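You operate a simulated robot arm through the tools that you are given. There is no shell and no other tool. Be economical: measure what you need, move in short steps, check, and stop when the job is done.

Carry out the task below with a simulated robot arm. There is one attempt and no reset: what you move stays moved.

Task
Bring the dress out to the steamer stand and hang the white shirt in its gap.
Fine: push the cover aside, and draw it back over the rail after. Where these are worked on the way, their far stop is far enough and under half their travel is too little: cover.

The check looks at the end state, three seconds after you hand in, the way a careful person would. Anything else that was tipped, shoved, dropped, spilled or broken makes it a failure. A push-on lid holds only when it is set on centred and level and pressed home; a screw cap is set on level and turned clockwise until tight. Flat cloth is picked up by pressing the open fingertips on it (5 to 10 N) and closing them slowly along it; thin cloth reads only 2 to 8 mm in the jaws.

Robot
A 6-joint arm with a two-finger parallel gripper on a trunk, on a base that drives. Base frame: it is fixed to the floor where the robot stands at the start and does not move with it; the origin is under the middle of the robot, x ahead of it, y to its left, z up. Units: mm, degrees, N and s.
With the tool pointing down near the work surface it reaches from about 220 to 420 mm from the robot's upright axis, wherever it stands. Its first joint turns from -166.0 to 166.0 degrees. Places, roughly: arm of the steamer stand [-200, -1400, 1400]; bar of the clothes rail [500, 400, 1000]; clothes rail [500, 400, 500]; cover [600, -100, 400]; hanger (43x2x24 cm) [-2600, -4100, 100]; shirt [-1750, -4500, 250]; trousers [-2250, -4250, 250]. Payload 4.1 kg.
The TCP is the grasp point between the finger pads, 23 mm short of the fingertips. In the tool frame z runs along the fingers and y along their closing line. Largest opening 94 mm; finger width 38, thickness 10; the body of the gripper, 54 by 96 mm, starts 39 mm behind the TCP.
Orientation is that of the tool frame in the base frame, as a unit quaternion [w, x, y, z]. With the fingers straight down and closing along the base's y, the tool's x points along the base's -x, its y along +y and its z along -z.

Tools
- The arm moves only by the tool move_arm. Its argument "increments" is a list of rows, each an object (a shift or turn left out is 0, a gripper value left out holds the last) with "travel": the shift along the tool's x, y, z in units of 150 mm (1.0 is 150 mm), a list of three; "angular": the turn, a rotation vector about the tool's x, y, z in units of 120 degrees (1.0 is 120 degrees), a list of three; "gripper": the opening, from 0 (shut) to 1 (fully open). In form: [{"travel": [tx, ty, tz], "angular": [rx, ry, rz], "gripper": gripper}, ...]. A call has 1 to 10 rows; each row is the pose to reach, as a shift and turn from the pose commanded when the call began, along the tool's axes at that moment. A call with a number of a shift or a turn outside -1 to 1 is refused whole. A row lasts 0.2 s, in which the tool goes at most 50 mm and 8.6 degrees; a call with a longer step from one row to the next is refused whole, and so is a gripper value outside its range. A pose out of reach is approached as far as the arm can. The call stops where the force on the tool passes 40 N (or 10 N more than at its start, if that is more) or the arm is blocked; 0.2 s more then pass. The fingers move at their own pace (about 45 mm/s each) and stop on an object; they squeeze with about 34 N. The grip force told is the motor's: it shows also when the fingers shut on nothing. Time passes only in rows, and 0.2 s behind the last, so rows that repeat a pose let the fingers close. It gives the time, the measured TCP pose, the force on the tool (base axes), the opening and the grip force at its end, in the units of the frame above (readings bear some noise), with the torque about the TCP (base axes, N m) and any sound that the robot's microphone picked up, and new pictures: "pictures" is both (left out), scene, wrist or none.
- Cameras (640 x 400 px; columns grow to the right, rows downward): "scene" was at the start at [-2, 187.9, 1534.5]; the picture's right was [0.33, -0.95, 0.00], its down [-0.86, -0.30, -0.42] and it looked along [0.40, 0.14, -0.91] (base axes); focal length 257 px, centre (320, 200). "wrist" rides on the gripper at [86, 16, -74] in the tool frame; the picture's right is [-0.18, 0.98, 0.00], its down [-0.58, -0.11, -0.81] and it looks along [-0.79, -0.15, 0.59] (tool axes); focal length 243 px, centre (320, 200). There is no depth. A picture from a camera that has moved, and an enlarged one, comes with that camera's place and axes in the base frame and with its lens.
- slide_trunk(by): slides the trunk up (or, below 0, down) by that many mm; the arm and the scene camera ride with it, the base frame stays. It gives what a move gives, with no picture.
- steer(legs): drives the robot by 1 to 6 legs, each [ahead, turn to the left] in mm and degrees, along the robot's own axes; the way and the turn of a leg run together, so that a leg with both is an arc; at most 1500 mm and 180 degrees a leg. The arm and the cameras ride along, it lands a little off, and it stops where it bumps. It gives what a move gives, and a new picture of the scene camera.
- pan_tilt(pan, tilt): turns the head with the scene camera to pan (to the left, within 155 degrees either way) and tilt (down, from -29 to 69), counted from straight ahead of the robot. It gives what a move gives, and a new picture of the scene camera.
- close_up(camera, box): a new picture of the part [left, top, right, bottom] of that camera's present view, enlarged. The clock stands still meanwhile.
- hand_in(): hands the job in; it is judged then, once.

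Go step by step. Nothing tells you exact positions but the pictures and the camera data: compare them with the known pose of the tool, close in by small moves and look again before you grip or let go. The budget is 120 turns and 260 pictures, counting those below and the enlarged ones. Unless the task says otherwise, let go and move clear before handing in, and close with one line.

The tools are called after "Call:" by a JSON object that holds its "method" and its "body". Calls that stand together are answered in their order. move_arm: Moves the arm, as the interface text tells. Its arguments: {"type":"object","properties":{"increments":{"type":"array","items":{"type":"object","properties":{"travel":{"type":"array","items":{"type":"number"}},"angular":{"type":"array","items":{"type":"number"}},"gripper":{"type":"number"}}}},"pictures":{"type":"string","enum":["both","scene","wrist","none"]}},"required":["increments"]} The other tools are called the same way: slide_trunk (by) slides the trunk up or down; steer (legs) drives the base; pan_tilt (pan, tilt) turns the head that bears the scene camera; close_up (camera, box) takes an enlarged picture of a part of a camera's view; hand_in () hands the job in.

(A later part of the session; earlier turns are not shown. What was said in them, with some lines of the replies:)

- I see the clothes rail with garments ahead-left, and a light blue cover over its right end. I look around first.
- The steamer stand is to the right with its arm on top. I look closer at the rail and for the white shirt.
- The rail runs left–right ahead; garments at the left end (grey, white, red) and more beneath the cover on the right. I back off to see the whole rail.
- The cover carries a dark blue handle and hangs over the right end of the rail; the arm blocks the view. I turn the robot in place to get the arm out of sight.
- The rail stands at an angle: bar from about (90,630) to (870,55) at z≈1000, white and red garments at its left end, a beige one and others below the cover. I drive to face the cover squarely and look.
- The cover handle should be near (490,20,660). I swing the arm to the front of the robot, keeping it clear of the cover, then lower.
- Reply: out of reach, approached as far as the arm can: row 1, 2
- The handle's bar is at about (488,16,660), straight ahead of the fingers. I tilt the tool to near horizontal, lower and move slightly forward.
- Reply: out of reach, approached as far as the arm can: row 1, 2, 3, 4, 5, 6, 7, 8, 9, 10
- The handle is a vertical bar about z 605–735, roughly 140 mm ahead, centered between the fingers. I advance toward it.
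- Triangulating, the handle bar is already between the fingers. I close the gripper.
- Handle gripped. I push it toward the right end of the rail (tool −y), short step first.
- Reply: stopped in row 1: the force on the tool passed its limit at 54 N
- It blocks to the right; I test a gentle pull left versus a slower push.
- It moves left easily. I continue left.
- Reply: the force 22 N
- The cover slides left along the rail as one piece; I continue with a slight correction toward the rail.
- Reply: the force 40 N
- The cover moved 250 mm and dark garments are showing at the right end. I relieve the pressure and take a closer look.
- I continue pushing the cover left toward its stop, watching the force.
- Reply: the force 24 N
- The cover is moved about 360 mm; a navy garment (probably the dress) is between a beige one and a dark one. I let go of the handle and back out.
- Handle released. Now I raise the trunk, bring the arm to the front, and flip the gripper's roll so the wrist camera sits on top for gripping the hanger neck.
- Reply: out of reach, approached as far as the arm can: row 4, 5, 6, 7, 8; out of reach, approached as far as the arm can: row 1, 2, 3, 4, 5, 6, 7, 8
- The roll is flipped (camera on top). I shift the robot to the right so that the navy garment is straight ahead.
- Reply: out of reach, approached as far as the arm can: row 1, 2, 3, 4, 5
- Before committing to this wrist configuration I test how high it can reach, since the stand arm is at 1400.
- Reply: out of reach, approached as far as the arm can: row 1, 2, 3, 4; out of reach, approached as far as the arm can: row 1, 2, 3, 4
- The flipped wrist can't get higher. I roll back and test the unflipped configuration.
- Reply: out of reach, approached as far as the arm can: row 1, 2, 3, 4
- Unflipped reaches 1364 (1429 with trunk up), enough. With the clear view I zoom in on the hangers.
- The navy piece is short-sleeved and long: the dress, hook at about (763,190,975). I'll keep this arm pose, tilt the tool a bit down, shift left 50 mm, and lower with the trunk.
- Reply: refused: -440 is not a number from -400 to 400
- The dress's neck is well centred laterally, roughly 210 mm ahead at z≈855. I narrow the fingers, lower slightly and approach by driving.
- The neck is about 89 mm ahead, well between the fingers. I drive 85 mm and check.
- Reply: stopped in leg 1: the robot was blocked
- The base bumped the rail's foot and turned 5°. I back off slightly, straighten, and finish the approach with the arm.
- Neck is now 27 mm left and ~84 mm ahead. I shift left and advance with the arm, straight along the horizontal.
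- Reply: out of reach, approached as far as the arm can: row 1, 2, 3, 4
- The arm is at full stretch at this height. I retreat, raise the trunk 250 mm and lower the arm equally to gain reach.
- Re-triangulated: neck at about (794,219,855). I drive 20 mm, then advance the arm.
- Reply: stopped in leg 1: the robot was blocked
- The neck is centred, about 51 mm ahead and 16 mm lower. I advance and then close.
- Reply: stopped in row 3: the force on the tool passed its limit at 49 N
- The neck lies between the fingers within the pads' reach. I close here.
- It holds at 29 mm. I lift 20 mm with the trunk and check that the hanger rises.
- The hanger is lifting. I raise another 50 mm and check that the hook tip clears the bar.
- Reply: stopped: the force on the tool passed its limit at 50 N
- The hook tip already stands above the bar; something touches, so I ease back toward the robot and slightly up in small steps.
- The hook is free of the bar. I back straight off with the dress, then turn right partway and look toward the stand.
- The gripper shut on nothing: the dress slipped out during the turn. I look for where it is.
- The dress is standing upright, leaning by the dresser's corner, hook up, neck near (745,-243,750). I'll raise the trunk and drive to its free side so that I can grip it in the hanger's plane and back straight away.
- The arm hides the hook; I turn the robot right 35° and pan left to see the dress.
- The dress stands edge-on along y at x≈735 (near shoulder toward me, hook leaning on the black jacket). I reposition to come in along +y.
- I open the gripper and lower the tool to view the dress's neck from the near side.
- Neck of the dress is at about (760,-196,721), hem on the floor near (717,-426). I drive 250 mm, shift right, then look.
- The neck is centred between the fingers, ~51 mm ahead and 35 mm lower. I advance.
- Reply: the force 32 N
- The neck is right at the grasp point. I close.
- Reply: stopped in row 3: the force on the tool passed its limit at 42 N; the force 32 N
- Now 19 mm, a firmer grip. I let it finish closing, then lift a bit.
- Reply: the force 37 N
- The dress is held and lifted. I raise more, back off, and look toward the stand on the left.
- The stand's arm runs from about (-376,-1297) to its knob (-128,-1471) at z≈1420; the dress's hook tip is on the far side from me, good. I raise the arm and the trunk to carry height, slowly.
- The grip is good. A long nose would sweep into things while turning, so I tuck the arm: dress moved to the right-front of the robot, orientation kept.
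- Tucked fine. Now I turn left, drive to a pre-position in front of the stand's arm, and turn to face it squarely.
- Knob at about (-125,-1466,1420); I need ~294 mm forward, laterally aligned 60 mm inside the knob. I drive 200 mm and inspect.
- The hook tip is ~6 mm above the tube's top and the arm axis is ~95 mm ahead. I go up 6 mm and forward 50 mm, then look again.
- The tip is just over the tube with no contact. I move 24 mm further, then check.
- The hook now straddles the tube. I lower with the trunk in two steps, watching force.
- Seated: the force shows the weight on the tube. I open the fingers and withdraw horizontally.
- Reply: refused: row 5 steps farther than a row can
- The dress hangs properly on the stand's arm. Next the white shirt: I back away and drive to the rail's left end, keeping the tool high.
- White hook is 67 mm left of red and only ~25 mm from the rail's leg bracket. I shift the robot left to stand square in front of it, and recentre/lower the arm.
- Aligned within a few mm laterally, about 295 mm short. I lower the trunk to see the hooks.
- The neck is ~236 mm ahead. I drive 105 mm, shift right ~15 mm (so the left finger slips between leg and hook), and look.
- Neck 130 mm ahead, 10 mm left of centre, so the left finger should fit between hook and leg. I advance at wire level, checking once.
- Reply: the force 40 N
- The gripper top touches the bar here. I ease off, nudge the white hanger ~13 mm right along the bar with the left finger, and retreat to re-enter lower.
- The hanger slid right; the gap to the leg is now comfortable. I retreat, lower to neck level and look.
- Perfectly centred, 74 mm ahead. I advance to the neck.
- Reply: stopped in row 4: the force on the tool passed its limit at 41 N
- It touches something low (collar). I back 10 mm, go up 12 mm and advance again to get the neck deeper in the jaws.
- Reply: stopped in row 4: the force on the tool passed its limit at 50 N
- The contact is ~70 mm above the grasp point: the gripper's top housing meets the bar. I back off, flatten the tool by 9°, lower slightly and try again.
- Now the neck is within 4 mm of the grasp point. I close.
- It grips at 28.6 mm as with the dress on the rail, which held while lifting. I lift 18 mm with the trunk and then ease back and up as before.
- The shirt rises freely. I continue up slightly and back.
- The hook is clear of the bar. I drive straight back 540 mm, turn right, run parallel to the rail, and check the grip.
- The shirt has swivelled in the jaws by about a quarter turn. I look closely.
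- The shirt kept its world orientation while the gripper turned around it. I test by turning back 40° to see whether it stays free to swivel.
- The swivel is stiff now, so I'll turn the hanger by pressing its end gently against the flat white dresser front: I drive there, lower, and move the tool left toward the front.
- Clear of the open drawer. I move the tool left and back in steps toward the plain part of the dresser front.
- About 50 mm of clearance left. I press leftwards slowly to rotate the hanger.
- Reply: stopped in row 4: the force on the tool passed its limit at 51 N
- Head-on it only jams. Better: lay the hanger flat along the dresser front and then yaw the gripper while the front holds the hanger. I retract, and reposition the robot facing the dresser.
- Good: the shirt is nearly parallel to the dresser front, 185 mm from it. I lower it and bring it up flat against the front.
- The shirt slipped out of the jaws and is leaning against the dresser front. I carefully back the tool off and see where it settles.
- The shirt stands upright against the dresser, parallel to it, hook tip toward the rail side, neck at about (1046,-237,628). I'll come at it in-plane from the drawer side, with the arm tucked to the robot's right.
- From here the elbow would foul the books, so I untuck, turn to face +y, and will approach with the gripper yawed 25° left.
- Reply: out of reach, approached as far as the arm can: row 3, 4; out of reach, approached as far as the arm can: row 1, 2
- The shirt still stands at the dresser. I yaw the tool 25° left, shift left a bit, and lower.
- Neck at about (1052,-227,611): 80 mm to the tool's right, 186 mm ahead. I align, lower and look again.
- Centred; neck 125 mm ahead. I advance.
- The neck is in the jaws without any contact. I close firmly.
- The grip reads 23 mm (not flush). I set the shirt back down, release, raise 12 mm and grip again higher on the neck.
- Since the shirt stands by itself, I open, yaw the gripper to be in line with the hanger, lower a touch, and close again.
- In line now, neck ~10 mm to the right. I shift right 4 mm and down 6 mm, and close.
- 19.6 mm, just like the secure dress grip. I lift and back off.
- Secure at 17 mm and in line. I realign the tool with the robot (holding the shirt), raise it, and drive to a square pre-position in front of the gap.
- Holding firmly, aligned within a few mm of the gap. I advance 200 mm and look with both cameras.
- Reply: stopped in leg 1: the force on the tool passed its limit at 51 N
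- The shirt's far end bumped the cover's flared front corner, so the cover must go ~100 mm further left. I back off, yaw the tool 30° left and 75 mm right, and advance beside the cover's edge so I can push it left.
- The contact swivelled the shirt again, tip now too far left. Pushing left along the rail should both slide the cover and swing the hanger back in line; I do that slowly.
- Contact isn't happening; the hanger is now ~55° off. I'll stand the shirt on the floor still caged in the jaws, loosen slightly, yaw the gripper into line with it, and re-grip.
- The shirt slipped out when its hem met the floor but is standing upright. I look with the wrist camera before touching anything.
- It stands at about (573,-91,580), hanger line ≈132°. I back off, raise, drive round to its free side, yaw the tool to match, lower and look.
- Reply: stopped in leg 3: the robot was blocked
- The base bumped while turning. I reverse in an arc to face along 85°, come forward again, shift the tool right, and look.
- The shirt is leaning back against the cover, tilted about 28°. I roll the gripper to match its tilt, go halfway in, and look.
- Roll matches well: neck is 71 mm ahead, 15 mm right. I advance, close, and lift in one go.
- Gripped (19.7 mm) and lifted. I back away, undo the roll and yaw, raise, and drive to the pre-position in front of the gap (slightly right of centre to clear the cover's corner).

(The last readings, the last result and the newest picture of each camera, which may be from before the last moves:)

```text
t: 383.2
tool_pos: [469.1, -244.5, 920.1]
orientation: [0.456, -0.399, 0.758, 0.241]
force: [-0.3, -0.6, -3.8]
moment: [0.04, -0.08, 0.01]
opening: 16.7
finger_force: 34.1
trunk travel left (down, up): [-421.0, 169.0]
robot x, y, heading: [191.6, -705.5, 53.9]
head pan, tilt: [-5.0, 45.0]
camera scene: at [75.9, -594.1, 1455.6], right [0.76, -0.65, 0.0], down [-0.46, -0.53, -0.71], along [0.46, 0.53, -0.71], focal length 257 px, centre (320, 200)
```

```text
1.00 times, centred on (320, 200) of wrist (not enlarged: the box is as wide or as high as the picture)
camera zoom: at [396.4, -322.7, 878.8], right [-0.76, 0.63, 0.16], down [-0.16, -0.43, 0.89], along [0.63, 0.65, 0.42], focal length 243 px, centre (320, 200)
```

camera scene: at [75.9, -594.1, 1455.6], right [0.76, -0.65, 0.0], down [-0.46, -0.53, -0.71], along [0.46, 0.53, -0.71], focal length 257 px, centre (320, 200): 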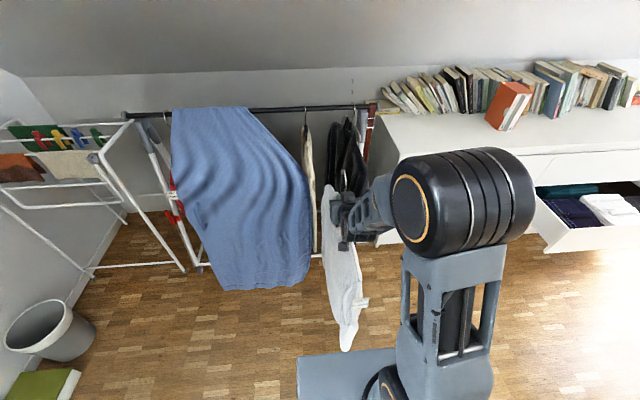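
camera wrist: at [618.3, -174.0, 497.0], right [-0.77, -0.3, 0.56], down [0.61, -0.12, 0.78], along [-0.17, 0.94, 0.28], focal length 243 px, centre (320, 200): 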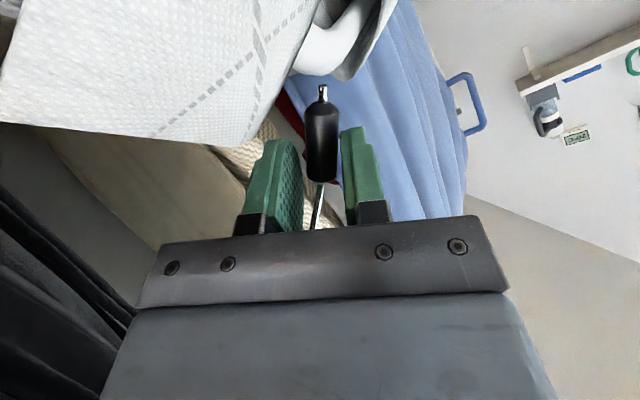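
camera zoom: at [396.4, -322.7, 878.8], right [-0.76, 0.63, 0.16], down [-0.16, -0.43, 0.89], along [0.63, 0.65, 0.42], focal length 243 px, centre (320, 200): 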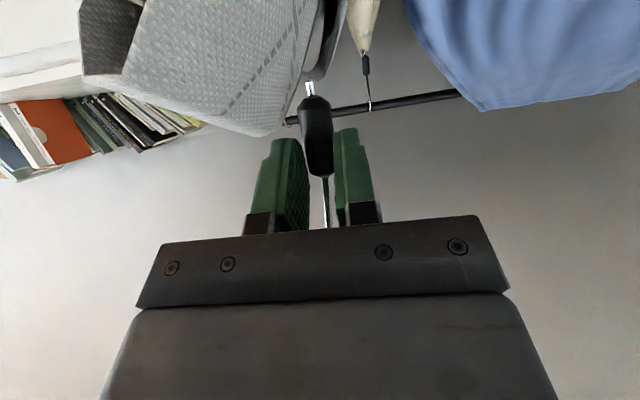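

Now the shirt is in line, firmly held. I shift 42 mm right to clear the cover's corner and drive into the gap.

Call:
{"method": "move_arm", "body": {"increments": [{"travel": [0, -0.1, 0], "gripper": 0}, {"travel": [0, -0.2, 0]}, {"travel": [0, -0.28, 0]}], "pictures": "none"}}

Call:
{"method": "steer", "body": {"legs": [[240, 0], [240, 0]]}}

Call:
{"method": "close_up", "body": {"camera": "scene", "box": [240, 60, 440, 185]}}

Call:
{"method": "close_up", "body": {"camera": "wrist", "box": [0, 0, 640, 400]}}

```text
t: 384.0
tool_pos: [504.8, -269.2, 919.6]
orientation: [0.455, -0.399, 0.759, 0.24]
force: [0.2, 0.1, -3.2]
moment: [0.01, -0.05, 0.0]
opening: 16.9
finger_force: 33.8
trunk travel left (down, up): [-421.0, 169.0]
robot x, y, heading: [190.1, -710.2, 54.3]
head pan, tilt: [-5.0, 45.0]
```

```text
t: 387.1
tool_pos: [785.6, 116.8, 919.9]
orientation: [0.456, -0.398, 0.759, 0.24]
force: [0.5, 0.1, -4.2]
moment: [0.0, -0.02, -0.02]
opening: 16.3
finger_force: 33.7
trunk travel left (down, up): [-421.0, 169.0]
robot x, y, heading: [469.5, -320.9, 53.8]
head pan, tilt: [-5.0, 45.0]
camera scene: at [355.6, -208.1, 1455.6], right [0.76, -0.66, 0.0], down [-0.46, -0.53, -0.71], along [0.46, 0.53, -0.71], focal length 257 px, centre (320, 200)
```

scene: 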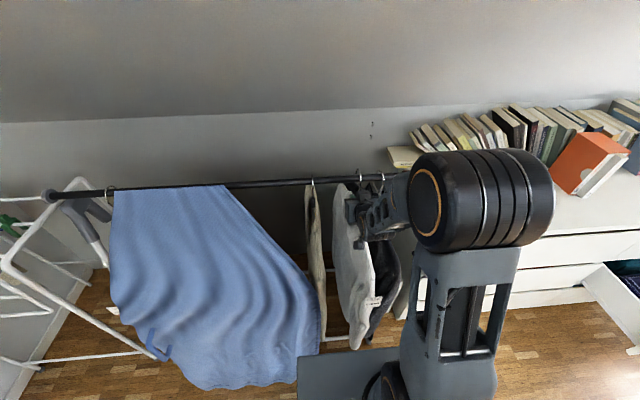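

```text
3.20 times, centred on (340, 122) of scene
camera zoom: at [355.6, -208.1, 1455.6], right [0.76, -0.66, 0.0], down [-0.46, -0.53, -0.71], along [0.46, 0.53, -0.71], focal length 822 px, centre (256, 448)
```

zoom: 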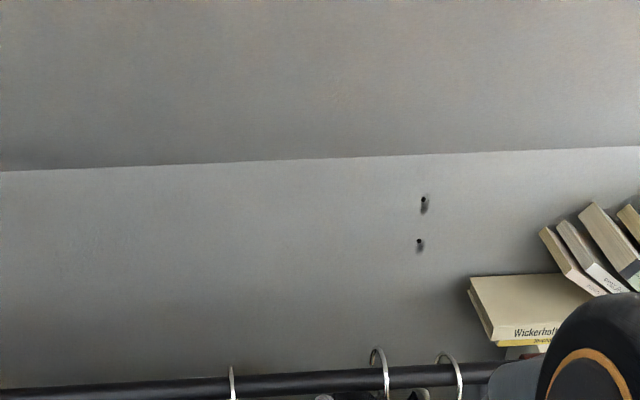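

```text
1.00 times, centred on (320, 200) of wrist (not enlarged: the box is as wide or as high as the picture)
camera zoom: at [711.0, 38.8, 878.9], right [-0.76, 0.63, 0.16], down [-0.16, -0.43, 0.89], along [0.63, 0.65, 0.42], focal length 243 px, centre (320, 200)
```

zoom: 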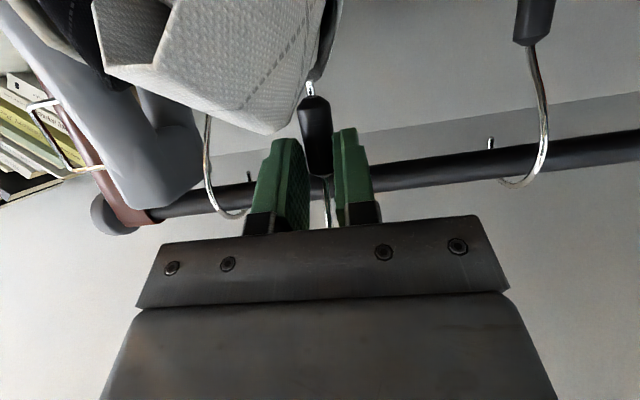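

The shirt is between its neighbours without contact. I advance 67 mm over the bar with a slight left shift, then lower onto it and check.

Call:
{"method": "move_arm", "body": {"increments": [{"travel": [-0.04, 0.04, 0.1], "gripper": 0}, {"travel": [-0.087, 0.08, 0.206]}, {"travel": [-0.13, 0.12, 0.31]}, {"travel": [-0.174, 0.15, 0.413]}], "pictures": "none"}}

Call:
{"method": "slide_trunk", "body": {"by": -25}}

Call:
{"method": "slide_trunk", "body": {"by": -22}}

Call:
{"method": "close_up", "body": {"camera": "scene", "box": [270, 130, 430, 230]}}

Call:
{"method": "close_up", "body": {"camera": "wrist", "box": [0, 0, 640, 400]}}

```text
t: 388.2
tool_pos: [802.6, 178.6, 906.7]
orientation: [0.449, -0.4, 0.763, 0.235]
force: [-3.8, -3.6, -9.7]
moment: [0.36, -0.25, -0.01]
opening: 16.5
finger_force: 34.0
trunk travel left (down, up): [-421.0, 169.0]
robot x, y, heading: [470.0, -320.4, 53.9]
head pan, tilt: [-5.0, 45.0]
stopped in row 4: the force on the tool passed its limit at 68 N (the readings are from after the stop); the commanded pose is now the measured one
```

```text
t: 388.9
tool_pos: [801.8, 179.8, 883.8]
orientation: [0.451, -0.4, 0.762, 0.238]
force: [0.0, -0.3, -3.4]
moment: [-0.04, 0.08, 0.05]
opening: 16.7
finger_force: 34.1
trunk travel left (down, up): [-396.0, 194.0]
robot x, y, heading: [471.9, -322.8, 54.0]
head pan, tilt: [-5.0, 45.0]
```

```text
t: 389.5
tool_pos: [804.5, 182.0, 876.3]
orientation: [0.464, -0.395, 0.755, 0.243]
force: [-5.2, -6.3, 11.2]
moment: [0.45, -0.34, 0.01]
opening: 16.8
finger_force: 33.7
trunk travel left (down, up): [-376.0, 214.0]
robot x, y, heading: [473.3, -321.6, 54.2]
head pan, tilt: [-5.0, 45.0]
stopped: the force on the tool passed its limit at 46 N (the readings are from after the stop); the commanded pose is now the measured one
```

```text
4.00 times, centred on (350, 180) of scene
camera zoom: at [353.9, -210.7, 1410.8], right [0.75, -0.66, 0.0], down [-0.46, -0.53, -0.71], along [0.46, 0.53, -0.71], focal length 1027 px, centre (200, 280)
```

zoom: 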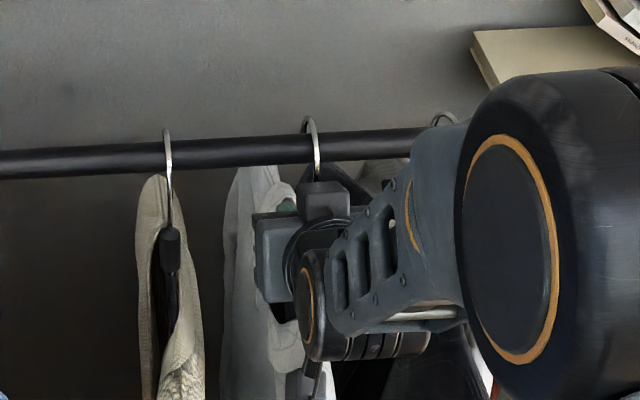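

```text
1.00 times, centred on (320, 200) of wrist (not enlarged: the box is as wide or as high as the picture)
camera zoom: at [730.7, 105.1, 832.9], right [-0.76, 0.63, 0.16], down [-0.17, -0.44, 0.88], along [0.63, 0.64, 0.44], focal length 243 px, centre (320, 200)
```

zoom: 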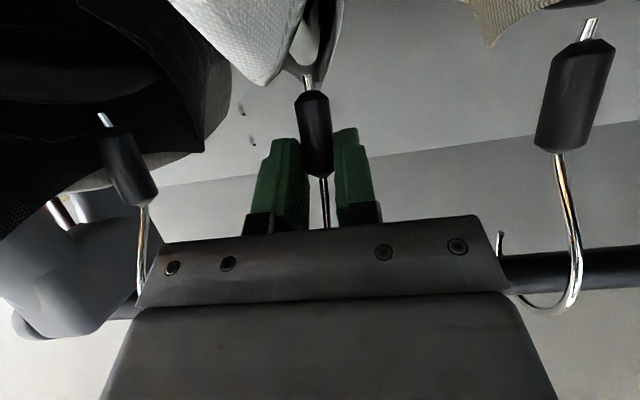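

The hook sits on the bar like its neighbours, with the weight taken up. I release, withdraw, and drive to the cover's handle, lowering and opening the gripper for it.

Call:
{"method": "move_arm", "body": {"increments": [{"gripper": 0.3}, {"gripper": 0.6}, {"gripper": 0.6}, {"travel": [0.094, 0, -0.177], "gripper": 0.6}, {"travel": [0.188, 0, -0.353], "gripper": 0.6}, {"travel": [0.281, 0, -0.53], "gripper": 0.6}, {"travel": [0.375, 0, -0.706], "gripper": 0.6}], "pictures": "none"}}

Call:
{"method": "steer", "body": {"legs": [[-350, 0], [0, 89.4], [372, 0], [0, -89.1]]}}

Call:
{"method": "slide_trunk", "body": {"by": -220}}

Call:
{"method": "move_arm", "body": {"increments": [{"travel": [0, 0.25, 0], "gripper": 1}, {"travel": [0, 0.5, 0], "gripper": 1}, {"travel": [0, 0.75, 0], "gripper": 1}, {"travel": [0, 1.0, 0], "gripper": 1}], "pictures": "both"}}

```text
t: 391.1
tool_pos: [736.4, 82.1, 873.4]
orientation: [0.46, -0.396, 0.757, 0.242]
force: [-0.4, 0.6, 0.2]
moment: [0.01, -0.03, 0.02]
opening: 56.5
finger_force: 0.0
trunk travel left (down, up): [-376.0, 214.0]
robot x, y, heading: [468.2, -322.1, 53.6]
head pan, tilt: [-5.0, 45.0]
```

```text
t: 402.9
tool_pos: [226.1, 26.5, 871.5]
orientation: [0.46, -0.399, 0.755, 0.243]
force: [-0.9, 0.6, -0.3]
moment: [-0.01, 0.0, 0.02]
opening: 56.4
finger_force: 0.0
trunk travel left (down, up): [-376.0, 214.0]
robot x, y, heading: [-35.3, -379.7, 54.3]
head pan, tilt: [-5.0, 45.0]
camera scene: at [-153.4, -269.2, 1411.0], right [0.76, -0.65, 0.0], down [-0.46, -0.54, -0.71], along [0.46, 0.54, -0.71], focal length 257 px, centre (320, 200)
```

scene: 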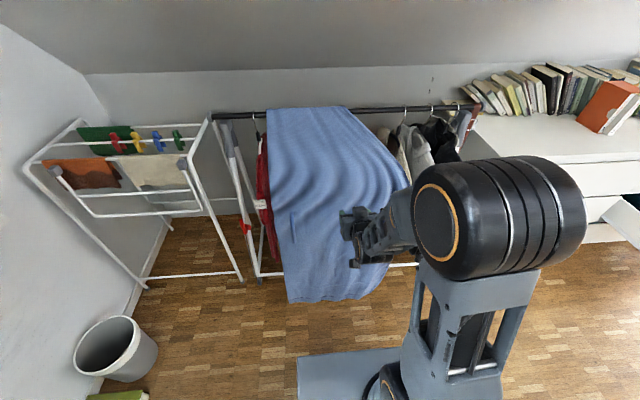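

```text
t: 405.2
tool_pos: [226.2, 26.3, 652.1]
orientation: [0.459, -0.4, 0.755, 0.244]
force: [0.7, -0.1, 0.3]
moment: [0.01, -0.01, 0.05]
opening: 56.5
finger_force: 0.0
trunk travel left (down, up): [-156.0, 434.0]
robot x, y, heading: [-36.6, -379.4, 54.6]
head pan, tilt: [-5.0, 45.0]
```

```text
t: 406.2
tool_pos: [100.5, 109.8, 652.7]
orientation: [0.459, -0.4, 0.755, 0.243]
force: [-0.2, 0.4, -0.5]
moment: [-0.01, 0.02, 0.01]
opening: 94.0
finger_force: 0.1
trunk travel left (down, up): [-156.0, 434.0]
robot x, y, heading: [-36.2, -381.7, 54.8]
head pan, tilt: [-5.0, 45.0]
camera scene: at [-153.3, -269.3, 1191.0], right [0.76, -0.65, 0.0], down [-0.46, -0.54, -0.71], along [0.46, 0.54, -0.71], focal length 257 px, centre (320, 200)
camera wrist: at [27.6, 32.4, 610.5], right [-0.77, 0.62, 0.16], down [-0.16, -0.43, 0.89], along [0.62, 0.65, 0.43], focal length 243 px, centre (320, 200)
5 turns are left
```

scene: 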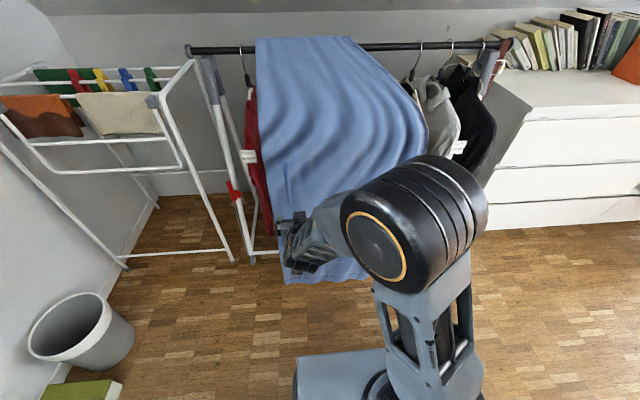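
wrist: 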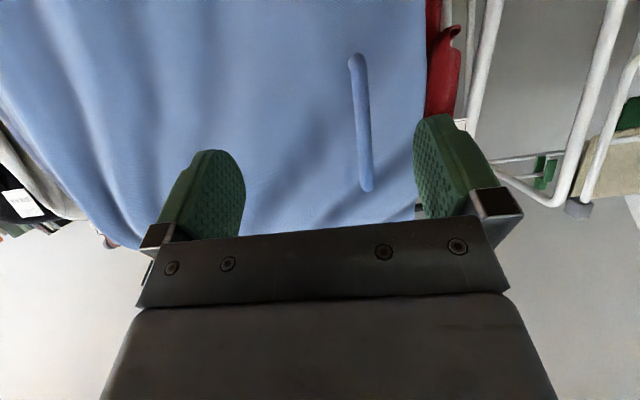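

The white shirt hangs in the gap. The cover's handle is ~105 mm ahead and 26 mm left: I advance, grip it, and start drawing the cover back to the right.

Call:
{"method": "move_arm", "body": {"increments": [{"travel": [-0.02, 0.173, 0.04], "gripper": 1}, {"travel": [-0.14, 0.173, 0.27], "gripper": 1}, {"travel": [-0.26, 0.173, 0.5], "gripper": 1}, {"travel": [-0.38, 0.173, 0.733], "gripper": 1}, {"travel": [-0.38, 0.173, 0.733], "gripper": 0.4}, {"travel": [-0.38, 0.173, 0.733], "gripper": 0}, {"travel": [-0.38, 0.173, 0.733], "gripper": 0}, {"travel": [-0.38, 0.173, 0.733], "gripper": 0}, {"travel": [-0.38, 0.173, 0.733], "gripper": 0}], "pictures": "wrist"}}

Call:
{"method": "move_arm", "body": {"increments": [{"travel": [0.001, -0.1, -0.002], "gripper": 0}, {"travel": [0.003, -0.2, -0.005]}, {"travel": [0.004, -0.3, -0.007]}, {"travel": [0.005, -0.4, -0.01]}, {"travel": [0.007, -0.5, -0.012]}, {"travel": [0.008, -0.6, -0.014]}, {"travel": [0.009, -0.7, -0.017]}, {"travel": [0.01, -0.8, -0.019]}, {"travel": [0.012, -0.9, -0.022]}, {"travel": [0.013, -1.0, -0.024]}], "pictures": "scene"}}

```text
t: 408.2
tool_pos: [149.8, 226.8, 652.5]
orientation: [0.459, -0.399, 0.755, 0.244]
force: [-2.1, 1.4, -0.7]
moment: [0.19, 0.09, 0.06]
opening: 13.9
finger_force: 30.2
trunk travel left (down, up): [-156.0, 434.0]
robot x, y, heading: [-37.7, -384.0, 54.4]
head pan, tilt: [-5.0, 45.0]
camera wrist: at [76.2, 149.8, 611.0], right [-0.77, 0.62, 0.16], down [-0.16, -0.43, 0.89], along [0.62, 0.65, 0.43], focal length 243 px, centre (320, 200)
```

wrist: 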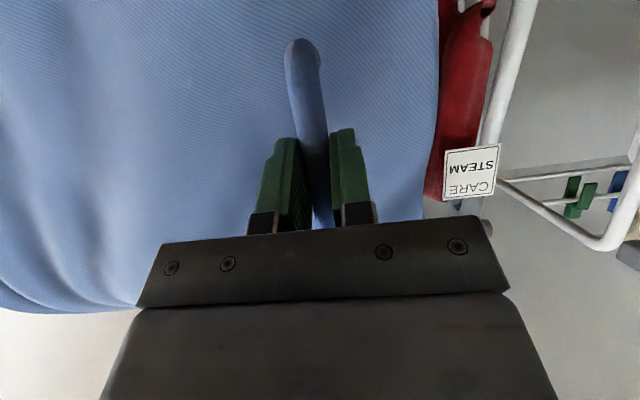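

```text
t: 410.4
tool_pos: [271.9, 137.5, 652.3]
orientation: [0.459, -0.4, 0.755, 0.244]
force: [-7.5, -7.6, 4.0]
moment: [1.0, -0.53, 0.02]
opening: 13.7
finger_force: 44.5
trunk travel left (down, up): [-156.0, 434.0]
robot x, y, heading: [-39.0, -378.5, 54.4]
head pan, tilt: [-5.0, 45.0]
camera scene: at [-154.2, -270.0, 1191.0], right [0.76, -0.65, 0.0], down [-0.46, -0.54, -0.71], along [0.46, 0.54, -0.71], focal length 257 px, centre (320, 200)
4 turns are left
```

scene: 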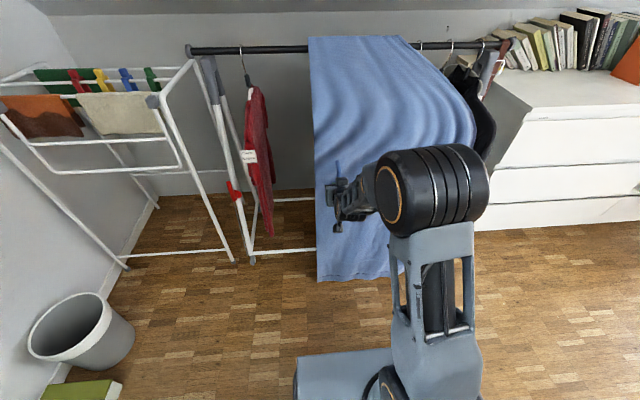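

It slides well. I draw it the remaining ~240 mm to its original stop.

Call:
{"method": "move_arm", "body": {"increments": [{"travel": [0.001, -0.1, -0.012], "gripper": 0}, {"travel": [0.003, -0.2, -0.015]}, {"travel": [0.004, -0.3, -0.017]}, {"travel": [0.005, -0.4, -0.02]}, {"travel": [0.007, -0.5, -0.022]}, {"travel": [0.008, -0.6, -0.024]}, {"travel": [0.009, -0.7, -0.027]}, {"travel": [0.01, -0.8, -0.029]}, {"travel": [0.012, -0.9, -0.032]}, {"travel": [0.013, -1.0, -0.034]}], "pictures": "none"}}

Call:
{"method": "move_arm", "body": {"increments": [{"travel": [0.001, -0.08, -0.002], "gripper": 0}, {"travel": [0.003, -0.16, -0.005]}, {"travel": [0.004, -0.24, -0.007]}, {"travel": [0.005, -0.32, -0.01]}, {"travel": [0.006, -0.4, -0.011]}, {"travel": [0.007, -0.48, -0.012]}, {"travel": [0.008, -0.54, -0.014]}, {"travel": [0.008, -0.58, -0.015]}, {"travel": [0.008, -0.61, -0.016]}], "pictures": "scene"}}

```text
t: 412.6
tool_pos: [394.2, 50.6, 653.3]
orientation: [0.461, -0.399, 0.755, 0.243]
force: [1.0, 2.2, 6.6]
moment: [-0.48, 0.57, -0.01]
opening: 13.5
finger_force: 45.2
trunk travel left (down, up): [-156.0, 434.0]
robot x, y, heading: [-39.0, -379.4, 54.5]
head pan, tilt: [-5.0, 45.0]
```

```text
t: 414.6
tool_pos: [467.3, -3.4, 653.7]
orientation: [0.46, -0.399, 0.754, 0.244]
force: [-4.5, -3.5, 4.0]
moment: [-0.33, 0.52, 0.0]
opening: 13.9
finger_force: 44.9
trunk travel left (down, up): [-156.0, 434.0]
robot x, y, heading: [-37.7, -379.2, 54.4]
head pan, tilt: [-5.0, 45.0]
camera scene: at [-154.0, -269.6, 1191.0], right [0.76, -0.65, 0.0], down [-0.46, -0.54, -0.71], along [0.46, 0.54, -0.71], focal length 257 px, centre (320, 200)
3 turns are left
```

scene: 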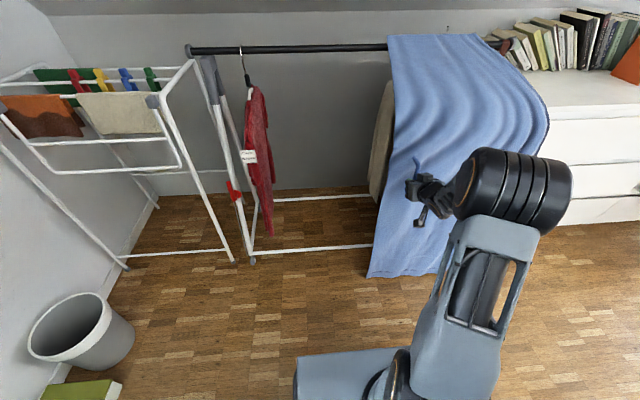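

The cover is back at its original place over the rail's right half. I release the handle and move clear.

Call:
{"method": "move_arm", "body": {"increments": [{"gripper": 0.4}, {"gripper": 0.8}, {"gripper": 1}, {"gripper": 1}, {"travel": [0.09, 0, -0.18], "gripper": 1}, {"travel": [0.19, 0, -0.36], "gripper": 1}, {"travel": [0.28, 0, -0.54], "gripper": 1}, {"travel": [0.38, 0, -0.73], "gripper": 1}], "pictures": "none"}}

Call:
{"method": "steer", "body": {"legs": [[-150, 0]]}}

```text
t: 416.4
tool_pos: [397.1, -105.2, 652.8]
orientation: [0.459, -0.401, 0.754, 0.245]
force: [0.2, 0.1, 0.5]
moment: [-0.03, 0.01, 0.02]
opening: 93.8
finger_force: 0.1
trunk travel left (down, up): [-156.0, 434.0]
robot x, y, heading: [-38.6, -384.3, 54.6]
head pan, tilt: [-5.0, 45.0]
```

```text
t: 417.8
tool_pos: [311.3, -226.5, 653.2]
orientation: [0.459, -0.4, 0.754, 0.244]
force: [0.3, 0.3, -0.3]
moment: [0.0, -0.02, 0.01]
opening: 94.0
finger_force: 0.0
trunk travel left (down, up): [-156.0, 434.0]
robot x, y, heading: [-124.7, -502.2, 54.7]
head pan, tilt: [-5.0, 45.0]
camera scene: at [-239.6, -390.2, 1191.0], right [0.76, -0.65, 0.0], down [-0.46, -0.54, -0.71], along [0.46, 0.54, -0.71], focal length 257 px, centre (320, 200)
2 turns are left
```

scene: 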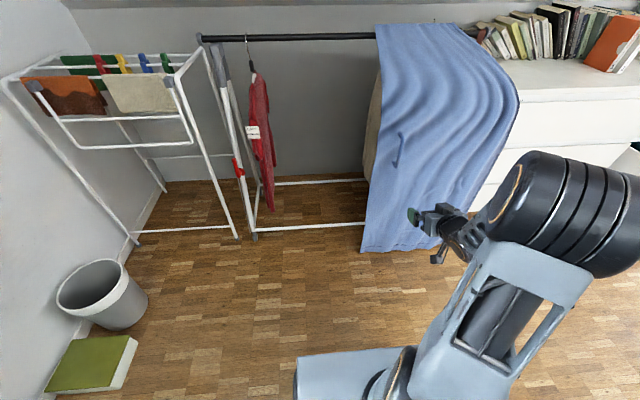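

The dress was hanging on the stand's arm and the white shirt in its gap when I last saw them. The cover is back over the rail and the gripper is clear, so I hand in.

Call:
{"method": "hand_in", "body": {}}

```text
The job is handed in.
```

The navy dress hangs on the steamer stand's arm, the white shirt hangs in its gap between the beige sweater and the black jacket, and the cover is back at its starting place over the rail; both garments slipped from the gripper on the way (the dress once, the shirt twice) and were picked up again.
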